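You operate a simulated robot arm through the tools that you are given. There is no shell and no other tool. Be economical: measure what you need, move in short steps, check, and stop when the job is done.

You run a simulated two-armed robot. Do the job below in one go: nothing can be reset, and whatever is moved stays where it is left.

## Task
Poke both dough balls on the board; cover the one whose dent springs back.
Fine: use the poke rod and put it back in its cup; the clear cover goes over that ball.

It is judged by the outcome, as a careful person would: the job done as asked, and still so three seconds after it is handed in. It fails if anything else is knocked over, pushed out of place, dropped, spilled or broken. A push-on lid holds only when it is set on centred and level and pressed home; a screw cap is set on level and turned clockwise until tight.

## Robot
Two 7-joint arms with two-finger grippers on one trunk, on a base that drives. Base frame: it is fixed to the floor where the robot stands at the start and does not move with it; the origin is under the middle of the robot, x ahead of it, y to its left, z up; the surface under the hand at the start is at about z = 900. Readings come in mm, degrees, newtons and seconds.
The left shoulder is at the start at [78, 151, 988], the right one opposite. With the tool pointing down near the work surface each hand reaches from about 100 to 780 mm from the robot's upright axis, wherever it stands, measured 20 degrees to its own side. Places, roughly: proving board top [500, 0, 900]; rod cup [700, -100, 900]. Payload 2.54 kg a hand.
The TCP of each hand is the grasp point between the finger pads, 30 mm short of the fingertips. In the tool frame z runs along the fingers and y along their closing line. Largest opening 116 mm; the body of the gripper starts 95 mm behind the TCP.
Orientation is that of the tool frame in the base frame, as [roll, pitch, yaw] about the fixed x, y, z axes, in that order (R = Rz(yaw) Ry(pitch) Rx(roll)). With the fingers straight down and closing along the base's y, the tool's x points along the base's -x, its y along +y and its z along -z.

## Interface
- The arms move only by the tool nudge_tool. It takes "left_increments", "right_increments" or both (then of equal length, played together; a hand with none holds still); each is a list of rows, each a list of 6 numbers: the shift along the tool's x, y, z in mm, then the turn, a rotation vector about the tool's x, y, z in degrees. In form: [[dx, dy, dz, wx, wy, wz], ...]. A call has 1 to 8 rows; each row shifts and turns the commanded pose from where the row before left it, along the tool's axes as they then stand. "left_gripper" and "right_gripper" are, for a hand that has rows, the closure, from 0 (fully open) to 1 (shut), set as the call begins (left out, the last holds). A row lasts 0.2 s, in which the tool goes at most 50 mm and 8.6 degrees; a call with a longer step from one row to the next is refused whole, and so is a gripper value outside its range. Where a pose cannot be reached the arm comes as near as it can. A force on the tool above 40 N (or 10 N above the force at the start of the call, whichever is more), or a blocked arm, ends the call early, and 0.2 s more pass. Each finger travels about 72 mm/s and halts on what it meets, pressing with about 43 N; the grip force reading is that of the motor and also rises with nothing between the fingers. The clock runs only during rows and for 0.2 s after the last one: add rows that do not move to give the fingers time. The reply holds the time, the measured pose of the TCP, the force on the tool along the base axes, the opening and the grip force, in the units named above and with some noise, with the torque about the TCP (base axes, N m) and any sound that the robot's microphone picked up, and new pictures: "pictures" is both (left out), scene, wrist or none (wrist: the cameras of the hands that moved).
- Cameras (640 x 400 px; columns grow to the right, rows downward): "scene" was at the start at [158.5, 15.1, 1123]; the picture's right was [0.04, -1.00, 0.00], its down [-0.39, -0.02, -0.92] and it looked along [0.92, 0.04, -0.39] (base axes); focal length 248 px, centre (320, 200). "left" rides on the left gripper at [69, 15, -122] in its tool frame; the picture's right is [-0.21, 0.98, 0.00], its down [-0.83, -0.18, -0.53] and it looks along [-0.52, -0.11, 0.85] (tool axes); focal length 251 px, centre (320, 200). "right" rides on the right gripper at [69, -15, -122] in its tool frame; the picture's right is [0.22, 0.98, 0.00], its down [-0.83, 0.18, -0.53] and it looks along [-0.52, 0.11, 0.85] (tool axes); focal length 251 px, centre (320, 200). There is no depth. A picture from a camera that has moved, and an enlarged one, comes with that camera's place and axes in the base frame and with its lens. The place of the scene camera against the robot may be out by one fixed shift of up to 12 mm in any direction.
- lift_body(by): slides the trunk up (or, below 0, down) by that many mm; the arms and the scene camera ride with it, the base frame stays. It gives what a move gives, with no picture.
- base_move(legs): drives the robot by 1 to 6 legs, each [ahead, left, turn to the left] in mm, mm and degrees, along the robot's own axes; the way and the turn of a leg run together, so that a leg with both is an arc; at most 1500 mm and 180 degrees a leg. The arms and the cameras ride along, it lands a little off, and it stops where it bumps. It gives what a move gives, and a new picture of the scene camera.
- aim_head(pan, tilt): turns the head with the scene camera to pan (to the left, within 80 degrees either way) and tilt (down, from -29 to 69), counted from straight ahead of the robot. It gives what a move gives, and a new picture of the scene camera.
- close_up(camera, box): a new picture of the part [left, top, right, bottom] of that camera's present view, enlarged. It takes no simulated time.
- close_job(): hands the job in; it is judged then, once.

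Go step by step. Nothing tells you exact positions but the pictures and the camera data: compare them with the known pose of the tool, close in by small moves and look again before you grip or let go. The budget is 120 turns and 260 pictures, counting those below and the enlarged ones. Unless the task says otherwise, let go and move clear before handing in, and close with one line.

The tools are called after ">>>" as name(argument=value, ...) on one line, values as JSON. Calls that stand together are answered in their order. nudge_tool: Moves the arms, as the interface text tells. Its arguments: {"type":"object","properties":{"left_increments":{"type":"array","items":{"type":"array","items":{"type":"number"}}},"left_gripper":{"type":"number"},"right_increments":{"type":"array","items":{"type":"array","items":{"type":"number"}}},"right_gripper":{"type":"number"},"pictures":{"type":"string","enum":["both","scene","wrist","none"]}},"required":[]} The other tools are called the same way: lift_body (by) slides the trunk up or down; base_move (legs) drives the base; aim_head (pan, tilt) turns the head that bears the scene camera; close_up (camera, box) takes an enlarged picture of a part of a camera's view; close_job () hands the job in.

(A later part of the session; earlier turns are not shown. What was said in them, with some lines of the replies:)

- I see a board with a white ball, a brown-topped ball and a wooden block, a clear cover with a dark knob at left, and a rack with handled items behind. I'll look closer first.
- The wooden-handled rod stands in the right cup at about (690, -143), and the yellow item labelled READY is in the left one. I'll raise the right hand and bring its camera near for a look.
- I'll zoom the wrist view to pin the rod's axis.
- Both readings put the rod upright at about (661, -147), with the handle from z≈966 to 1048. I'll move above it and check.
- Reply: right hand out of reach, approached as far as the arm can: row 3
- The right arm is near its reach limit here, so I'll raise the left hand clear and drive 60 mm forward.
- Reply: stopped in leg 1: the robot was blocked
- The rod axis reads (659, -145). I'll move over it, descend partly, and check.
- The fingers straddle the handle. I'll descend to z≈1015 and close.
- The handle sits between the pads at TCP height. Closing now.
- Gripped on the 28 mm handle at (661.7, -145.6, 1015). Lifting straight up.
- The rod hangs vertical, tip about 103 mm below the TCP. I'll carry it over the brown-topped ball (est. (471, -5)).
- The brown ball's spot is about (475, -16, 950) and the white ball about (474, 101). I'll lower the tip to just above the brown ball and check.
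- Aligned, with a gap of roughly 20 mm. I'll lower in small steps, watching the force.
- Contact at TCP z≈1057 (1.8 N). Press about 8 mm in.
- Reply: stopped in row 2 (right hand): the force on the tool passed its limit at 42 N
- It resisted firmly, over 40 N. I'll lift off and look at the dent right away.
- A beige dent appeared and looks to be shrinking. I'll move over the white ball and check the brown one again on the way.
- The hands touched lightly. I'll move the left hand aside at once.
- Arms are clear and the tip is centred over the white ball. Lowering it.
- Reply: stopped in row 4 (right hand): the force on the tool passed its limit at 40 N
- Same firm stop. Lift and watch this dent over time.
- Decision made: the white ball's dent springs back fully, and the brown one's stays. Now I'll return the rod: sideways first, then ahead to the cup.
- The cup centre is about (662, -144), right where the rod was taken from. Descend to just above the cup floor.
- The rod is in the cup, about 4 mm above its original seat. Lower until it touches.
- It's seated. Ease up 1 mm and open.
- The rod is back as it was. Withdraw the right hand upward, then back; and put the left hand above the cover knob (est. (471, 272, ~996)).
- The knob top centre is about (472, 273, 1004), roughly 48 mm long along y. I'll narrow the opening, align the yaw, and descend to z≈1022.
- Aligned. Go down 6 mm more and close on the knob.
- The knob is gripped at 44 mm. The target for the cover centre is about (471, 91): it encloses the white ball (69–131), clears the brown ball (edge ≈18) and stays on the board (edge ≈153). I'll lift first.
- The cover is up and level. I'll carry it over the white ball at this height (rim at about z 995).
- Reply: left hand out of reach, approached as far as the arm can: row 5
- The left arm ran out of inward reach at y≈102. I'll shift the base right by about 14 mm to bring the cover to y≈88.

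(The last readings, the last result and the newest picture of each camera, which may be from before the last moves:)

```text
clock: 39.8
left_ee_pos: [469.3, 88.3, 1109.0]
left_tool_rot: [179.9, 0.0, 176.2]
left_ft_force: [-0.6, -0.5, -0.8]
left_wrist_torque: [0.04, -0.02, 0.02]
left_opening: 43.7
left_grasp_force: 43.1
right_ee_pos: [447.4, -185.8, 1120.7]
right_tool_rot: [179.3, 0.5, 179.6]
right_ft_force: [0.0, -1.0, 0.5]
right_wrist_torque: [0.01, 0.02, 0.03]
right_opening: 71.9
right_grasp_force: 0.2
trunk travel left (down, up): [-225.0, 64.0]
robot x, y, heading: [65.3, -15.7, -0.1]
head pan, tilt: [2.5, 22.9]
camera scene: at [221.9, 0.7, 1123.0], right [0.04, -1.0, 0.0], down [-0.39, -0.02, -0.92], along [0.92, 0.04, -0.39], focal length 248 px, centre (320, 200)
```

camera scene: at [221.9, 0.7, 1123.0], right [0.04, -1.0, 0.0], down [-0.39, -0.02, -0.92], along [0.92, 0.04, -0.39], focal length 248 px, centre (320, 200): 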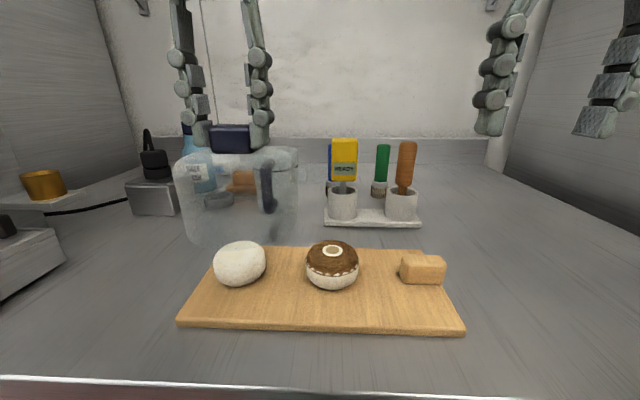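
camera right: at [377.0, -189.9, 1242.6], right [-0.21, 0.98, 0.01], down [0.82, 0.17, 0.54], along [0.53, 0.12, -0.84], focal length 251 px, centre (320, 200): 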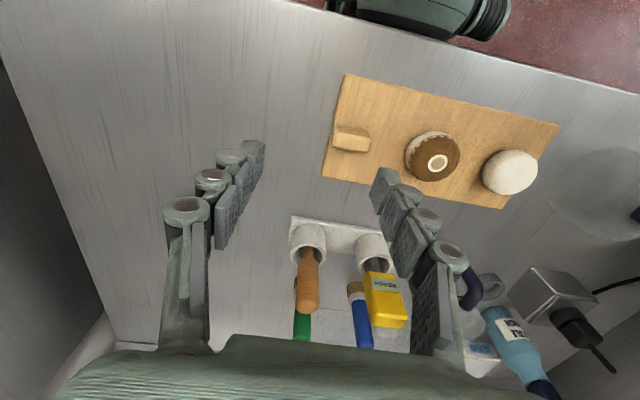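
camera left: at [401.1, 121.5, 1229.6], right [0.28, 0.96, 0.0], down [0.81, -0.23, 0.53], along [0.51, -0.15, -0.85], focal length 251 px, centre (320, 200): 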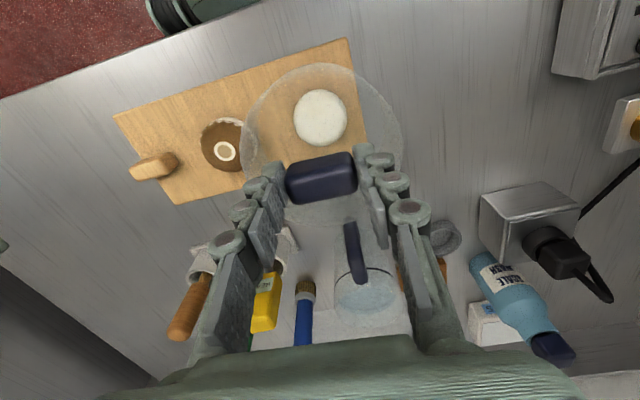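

At (469, 88). Lowering in stages and checking clearance to the brown ball.

>>> nudge_tool(left_increments=[[0, 0, 15, 0, 0, 0], [0, 0, 15, 0, 0, 0], [0, 0, 0, 0, 0, 0]], pictures="none")

>>> close_up(camera="scene", box=[150, 120, 390, 320])

>>> close_up(camera="left", box=[180, 20, 460, 220])

```text
clock: 40.5
left_ee_pos: [470.6, 87.8, 1079.8]
left_tool_rot: [-180.0, 0.1, 176.3]
left_ft_force: [0.9, -0.4, -1.4]
left_wrist_torque: [0.01, -0.01, 0.03]
left_opening: 44.0
left_grasp_force: 42.7
right_ee_pos: [447.5, -186.3, 1120.4]
right_tool_rot: [179.2, 0.5, 179.7]
right_ft_force: [-0.5, 0.3, 0.1]
right_wrist_torque: [0.01, -0.03, -0.01]
right_opening: 72.2
right_grasp_force: 0.2
trunk travel left (down, up): [-225.0, 64.0]
robot x, y, heading: [64.4, -14.4, -0.0]
head pan, tilt: [2.5, 22.9]
```

```text
2.00 times, centred on (270, 220) of scene
camera zoom: at [221.9, 1.0, 1123.0], right [0.04, -1.0, 0.0], down [-0.39, -0.02, -0.92], along [0.92, 0.04, -0.39], focal length 496 px, centre (420, 160)
```

zoom: 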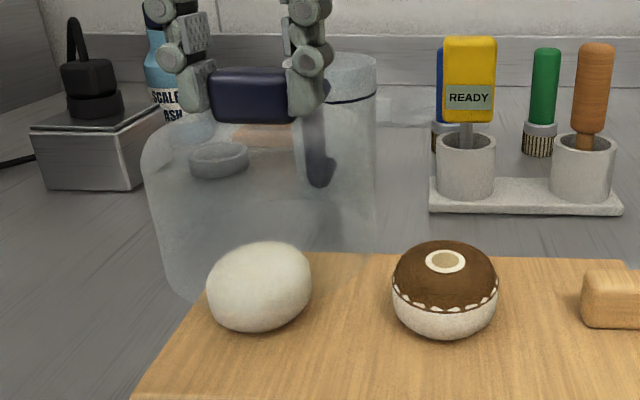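

```text
2.00 times, centred on (320, 120) of left
camera zoom: at [401.7, 107.4, 1199.8], right [0.28, 0.96, 0.0], down [0.81, -0.23, 0.53], along [0.51, -0.15, -0.85], focal length 503 px, centre (320, 360)
```

zoom: 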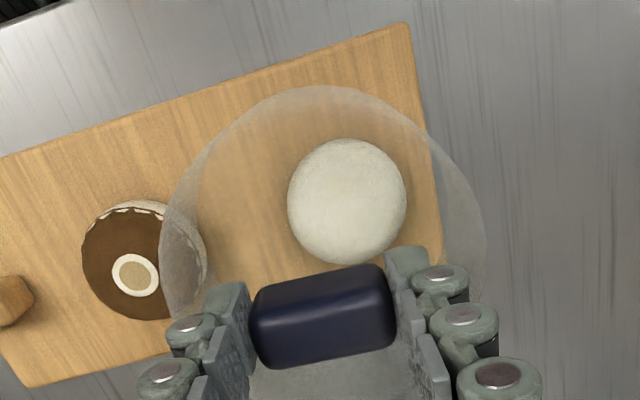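

Centred over the white ball. Lower 25 mm more, watching forces and the brown ball.

>>> nudge_tool(left_increments=[[0, 0, 8, 0, 0, 0], [0, 0, 8, 0, 0, 0], [0, 0, 8, 0, 0, 0], [0, 0, 0, 0, 0, 0]], pictures="none")

>>> close_up(camera="scene", box=[150, 120, 390, 320])

>>> close_up(camera="right", box=[320, 60, 600, 260])

```text
clock: 41.5
left_ee_pos: [470.3, 87.9, 1054.7]
left_tool_rot: [180.0, 0.0, 176.3]
left_ft_force: [0.0, 0.0, -1.0]
left_wrist_torque: [0.02, 0.0, 0.01]
left_opening: 43.9
left_grasp_force: 42.6
right_ee_pos: [447.7, -185.6, 1119.8]
right_tool_rot: [179.3, 0.5, 179.7]
right_ft_force: [-0.1, 1.0, 0.5]
right_wrist_torque: [-0.02, 0.01, -0.01]
right_opening: 71.9
right_grasp_force: 0.0
trunk travel left (down, up): [-225.0, 64.0]
robot x, y, heading: [63.8, -11.8, 0.1]
head pan, tilt: [2.5, 22.9]
```

```text
2.00 times, centred on (270, 220) of scene
camera zoom: at [221.9, 1.0, 1123.0], right [0.04, -1.0, 0.0], down [-0.39, -0.02, -0.92], along [0.92, 0.04, -0.39], focal length 496 px, centre (420, 160)
```

zoom: 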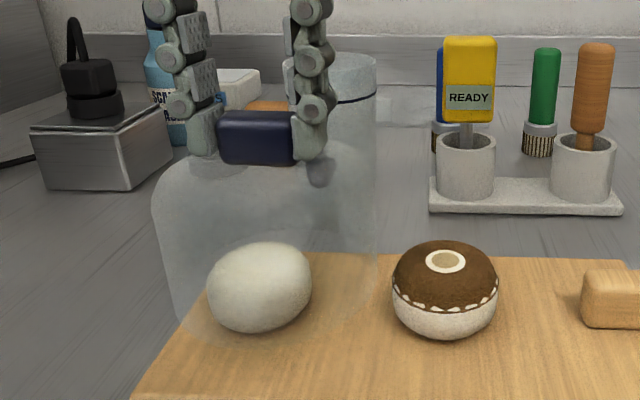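

```text
2.00 times, centred on (460, 160) of right
camera zoom: at [377.8, -203.8, 1242.4], right [-0.21, 0.98, 0.01], down [0.82, 0.17, 0.54], along [0.53, 0.12, -0.84], focal length 503 px, centre (40, 280)
```

zoom: 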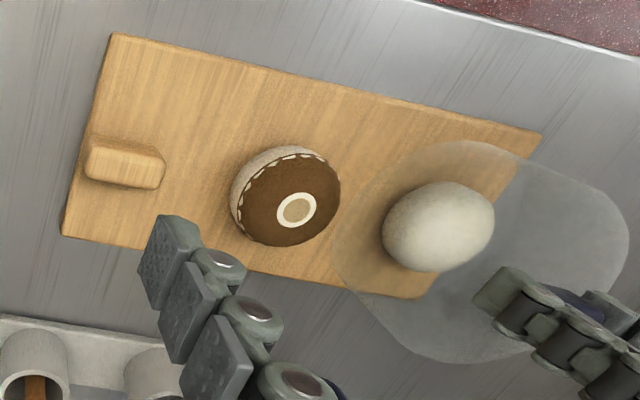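

The cover clears the brown ball by about 7 mm and encloses the white one. Continue down, then feel for the board.

>>> nudge_tool(left_increments=[[0, 0, 7, 0, 0, 0], [0, 0, 6, 0, 0, 0], [0, 0, 0, 0, 0, 0]], pictures="none")

>>> close_up(camera="scene", box=[150, 120, 390, 320])

>>> close_up(camera="right", box=[320, 60, 600, 260])

```text
clock: 42.4
left_ee_pos: [469.6, 88.9, 1040.6]
left_tool_rot: [179.9, 0.0, 176.2]
left_ft_force: [0.2, -0.3, -0.7]
left_wrist_torque: [-0.03, 0.02, 0.02]
left_opening: 43.7
left_grasp_force: 42.7
right_ee_pos: [446.8, -187.0, 1119.7]
right_tool_rot: [179.4, 0.5, 179.8]
right_ft_force: [0.5, 0.1, -0.1]
right_wrist_torque: [-0.02, 0.01, -0.02]
right_opening: 71.8
right_grasp_force: 0.0
trunk travel left (down, up): [-225.0, 64.0]
robot x, y, heading: [64.8, -13.3, -0.0]
head pan, tilt: [2.5, 22.9]
```

```text
2.00 times, centred on (270, 220) of scene
camera zoom: at [221.9, 1.0, 1123.0], right [0.04, -1.0, 0.0], down [-0.39, -0.02, -0.92], along [0.92, 0.04, -0.39], focal length 496 px, centre (420, 160)
```

zoom: 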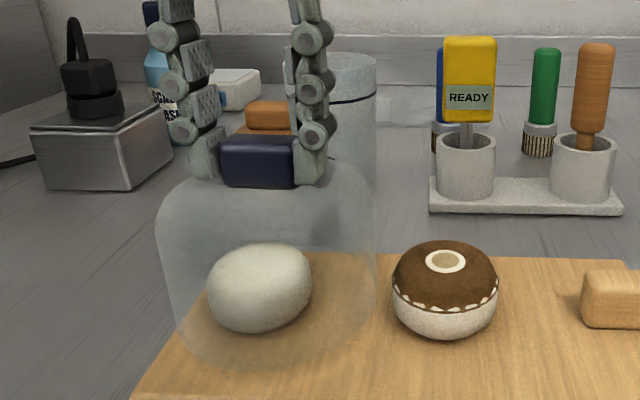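

```text
2.00 times, centred on (460, 160) of right
camera zoom: at [377.8, -203.8, 1242.4], right [-0.21, 0.98, 0.01], down [0.82, 0.17, 0.54], along [0.53, 0.12, -0.84], focal length 503 px, centre (40, 280)
```

zoom: 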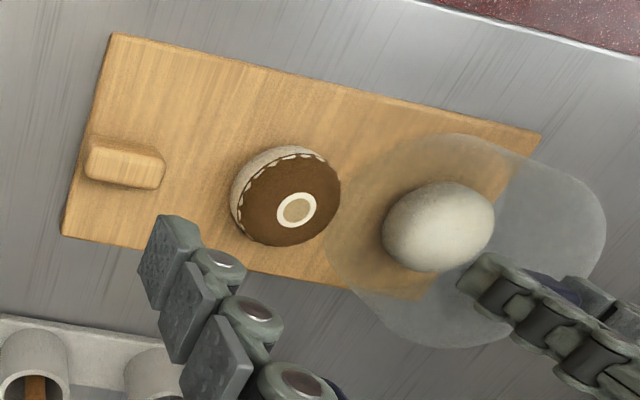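

Nearly down. Nudge 2 mm toward the board's middle and feel for contact.

>>> nudge_tool(left_increments=[[0, -2, 3, 0, 0, 0], [0, 0, 3, 0, 0, 0], [0, 0, 0, 0, 0, 0]], pictures="none")

>>> nudge_tool(left_increments=[[0, 0, 2, 0, 0, 0], [0, 0, 0, 0, 0, 0]], pictures="none")

>>> nudge_tool(left_increments=[[0, 0, 1.5, 0, 0, 0], [0, 0, 0, 0, 0, 0]], pictures="none")

```text
clock: 43.1
left_ee_pos: [470.2, 85.2, 1034.6]
left_tool_rot: [-179.9, 0.1, 176.3]
left_ft_force: [-0.3, 0.9, 0.5]
left_wrist_torque: [-0.01, 0.0, 0.0]
left_opening: 44.0
left_grasp_force: 42.9
right_ee_pos: [447.5, -187.7, 1120.8]
right_tool_rot: [179.3, 0.6, 179.7]
right_ft_force: [-0.8, 0.5, -0.7]
right_wrist_torque: [-0.03, 0.0, 0.0]
right_opening: 71.8
right_grasp_force: 0.0
trunk travel left (down, up): [-225.0, 64.0]
robot x, y, heading: [61.6, -14.3, 0.1]
head pan, tilt: [2.5, 22.9]
```

```text
clock: 43.8
left_ee_pos: [469.2, 86.4, 1033.4]
left_tool_rot: [-179.9, 0.1, 176.2]
left_ft_force: [0.2, -0.2, -1.5]
left_wrist_torque: [0.01, 0.02, -0.02]
left_opening: 43.6
left_grasp_force: 43.4
right_ee_pos: [448.4, -187.2, 1120.6]
right_tool_rot: [179.2, 0.5, 179.7]
right_ft_force: [-0.5, -0.2, -0.3]
right_wrist_torque: [-0.02, 0.02, -0.04]
right_opening: 72.0
right_grasp_force: 0.1
trunk travel left (down, up): [-225.0, 64.0]
robot x, y, heading: [64.3, -12.6, 0.2]
head pan, tilt: [2.5, 22.9]
```

```text
clock: 44.4
left_ee_pos: [469.5, 88.0, 1032.5]
left_tool_rot: [180.0, 0.0, 176.3]
left_ft_force: [-0.4, 0.6, -1.0]
left_wrist_torque: [0.02, 0.0, 0.01]
left_opening: 43.8
left_grasp_force: 43.3
right_ee_pos: [448.9, -186.3, 1120.4]
right_tool_rot: [179.4, 0.5, 179.7]
right_ft_force: [-0.1, 0.5, 0.2]
right_wrist_torque: [-0.02, 0.0, 0.01]
right_opening: 71.9
right_grasp_force: 0.0
trunk travel left (down, up): [-225.0, 64.0]
robot x, y, heading: [64.3, -12.7, -0.4]
head pan, tilt: [2.5, 22.9]
```

>>> nudge_tool(left_increments=[[0, 0, 1.5, 0, 0, 0], [0, 0, 0, 0, 0, 0]], pictures="none")

>>> nudge_tool(left_increments=[[0, 0, 1.5, 0, 0, 0], [0, 0, 0, 0, 0, 0]], pictures="none")

>>> close_up(camera="scene", box=[150, 140, 350, 320])

```text
clock: 45.0
left_ee_pos: [470.4, 86.7, 1030.1]
left_tool_rot: [180.0, 0.0, 176.3]
left_ft_force: [0.5, 0.0, 0.8]
left_wrist_torque: [-0.06, -0.04, 0.0]
left_opening: 43.7
left_grasp_force: 42.4
right_ee_pos: [446.8, -187.1, 1119.8]
right_tool_rot: [179.3, 0.5, 179.7]
right_ft_force: [1.0, 0.4, 0.1]
right_wrist_torque: [-0.01, 0.02, 0.04]
right_opening: 71.9
right_grasp_force: 0.0
trunk travel left (down, up): [-225.0, 64.0]
robot x, y, heading: [63.9, -10.7, -0.1]
head pan, tilt: [2.5, 22.9]
```

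```text
clock: 45.5
left_ee_pos: [470.8, 86.1, 1030.8]
left_tool_rot: [180.0, 0.1, 176.4]
left_ft_force: [-0.7, -2.6, 6.1]
left_wrist_torque: [-0.17, 0.42, 0.14]
left_opening: 43.7
left_grasp_force: 42.6
right_ee_pos: [446.8, -186.6, 1120.6]
right_tool_rot: [179.3, 0.4, 179.7]
right_ft_force: [0.2, -0.7, 0.6]
right_wrist_torque: [0.0, -0.02, 0.01]
right_opening: 72.1
right_grasp_force: 0.0
trunk travel left (down, up): [-225.0, 64.0]
robot x, y, heading: [60.8, -14.1, -0.2]
head pan, tilt: [2.5, 22.9]
```

```text
2.22 times, centred on (250, 230) of scene
camera zoom: at [221.5, 0.7, 1123.2], right [0.04, -1.0, 0.0], down [-0.39, -0.02, -0.92], along [0.92, 0.04, -0.39], focal length 551 px, centre (476, 133)
```

zoom: 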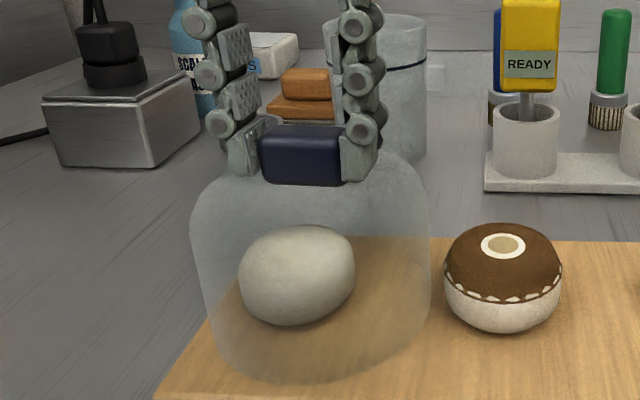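

It's on the board (6 N, z≈1030, matching a 15 mm board). Open and rise straight up.

>>> nudge_tool(left_increments=[[0, 0, 0, 0, 0, 0], [0, 0, 0, 0, 0, 0], [0, 0, 0, 0, 0, 0]], left_gripper=0.3, pictures="none")

>>> nudge_tool(left_increments=[[0, 0, -10, 0, 0, 0], [0, 0, -30, 0, 0, 0], [0, 0, -40, 0, 0, 0], [0, 40, -20, 0, 0, 0], [0, 45, 0, 0, 0, 0], [0, 45, 0, 0, 0, 0], [0, 0, 0, 0, 0, 0]], pictures="both")

>>> close_up(camera="scene", box=[150, 140, 450, 340])

>>> close_up(camera="right", box=[320, 60, 600, 260])

```text
clock: 46.4
left_ee_pos: [470.0, 86.8, 1030.6]
left_tool_rot: [180.0, -0.1, 176.3]
left_ft_force: [1.0, -0.3, -0.3]
left_wrist_torque: [-0.01, 0.0, 0.03]
left_opening: 81.4
left_grasp_force: 0.0
right_ee_pos: [447.9, -186.8, 1120.1]
right_tool_rot: [179.3, 0.6, 179.8]
right_ft_force: [0.1, 0.6, 0.3]
right_wrist_torque: [0.0, 0.02, 0.0]
right_opening: 71.8
right_grasp_force: 0.0
trunk travel left (down, up): [-225.0, 64.0]
robot x, y, heading: [63.6, -16.6, -0.2]
head pan, tilt: [2.5, 22.9]
```

```text
clock: 48.0
left_ee_pos: [480.2, 221.1, 1131.3]
left_tool_rot: [180.0, 0.0, 176.2]
left_ft_force: [1.2, -0.8, -0.1]
left_wrist_torque: [0.0, 0.0, -0.01]
left_opening: 81.1
left_grasp_force: 0.1
left hand out of reach, approached as far as the arm can: row 3
right_ee_pos: [447.7, -186.8, 1119.4]
right_tool_rot: [179.3, 0.5, 179.7]
right_ft_force: [-0.4, 0.1, 0.5]
right_wrist_torque: [-0.01, -0.02, -0.01]
right_opening: 71.9
right_grasp_force: 0.1
trunk travel left (down, up): [-225.0, 64.0]
robot x, y, heading: [63.6, -10.7, 0.4]
head pan, tilt: [2.5, 22.9]
camera scene: at [221.9, 0.9, 1123.0], right [0.04, -1.0, 0.0], down [-0.39, -0.02, -0.92], along [0.92, 0.04, -0.39], focal length 248 px, centre (320, 200)
camera left: at [411.0, 240.9, 1252.2], right [0.28, 0.96, 0.0], down [0.81, -0.24, 0.53], along [0.51, -0.15, -0.85], focal length 251 px, centre (320, 200)
```

scene: 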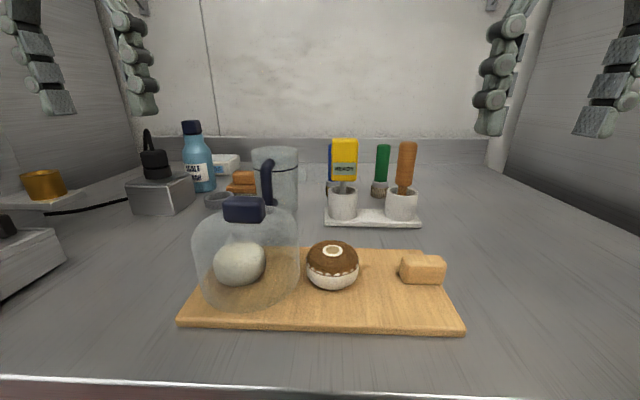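
left: 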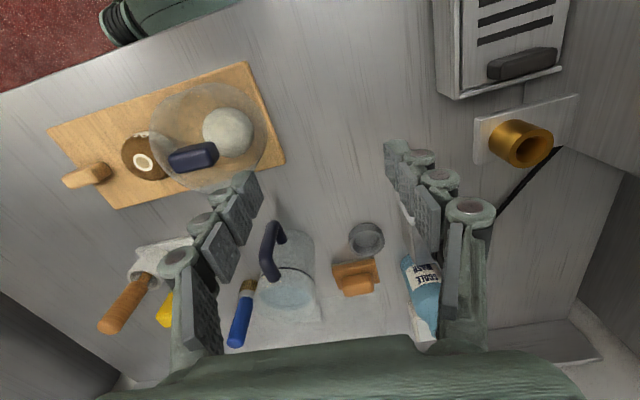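

```text
2.00 times, centred on (300, 240) of scene
camera zoom: at [221.9, 0.9, 1123.0], right [0.04, -1.0, 0.0], down [-0.39, -0.02, -0.92], along [0.92, 0.04, -0.39], focal length 496 px, centre (360, 120)
```

zoom: 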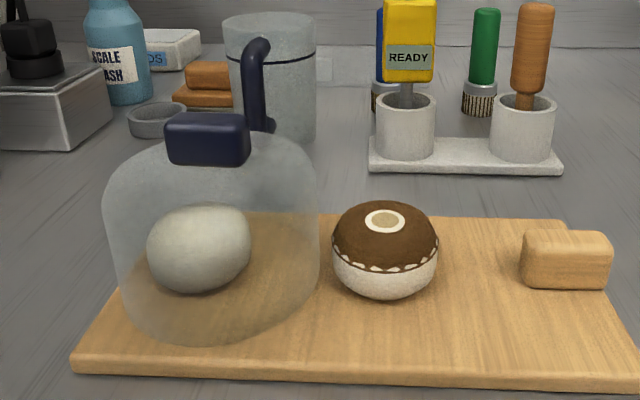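

```text
2.00 times, centred on (460, 160) of right
camera zoom: at [377.8, -204.0, 1242.4], right [-0.21, 0.98, 0.01], down [0.82, 0.17, 0.54], along [0.53, 0.12, -0.84], focal length 503 px, centre (40, 280)
```

zoom: 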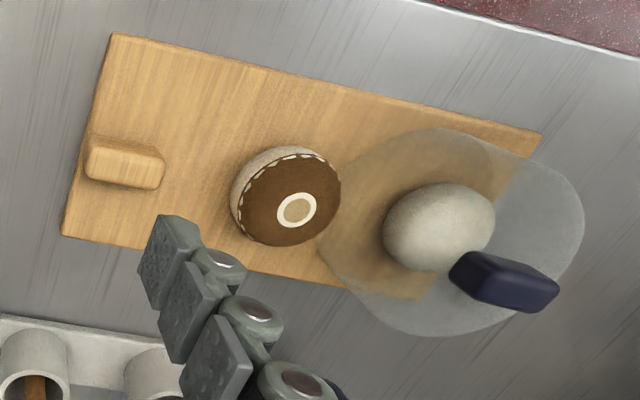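

The cover sits level on the board over the white ball, clear of the brown one. The rod is back in its cup and both hands are clear, so I'm handing in.

>>> close_job()

```text
The job is handed in.
```

I poked both dough balls: the white one's dent sprang back, so the clear cover is over it, and the brown-topped one kept its dent. The rod is back in its cup.
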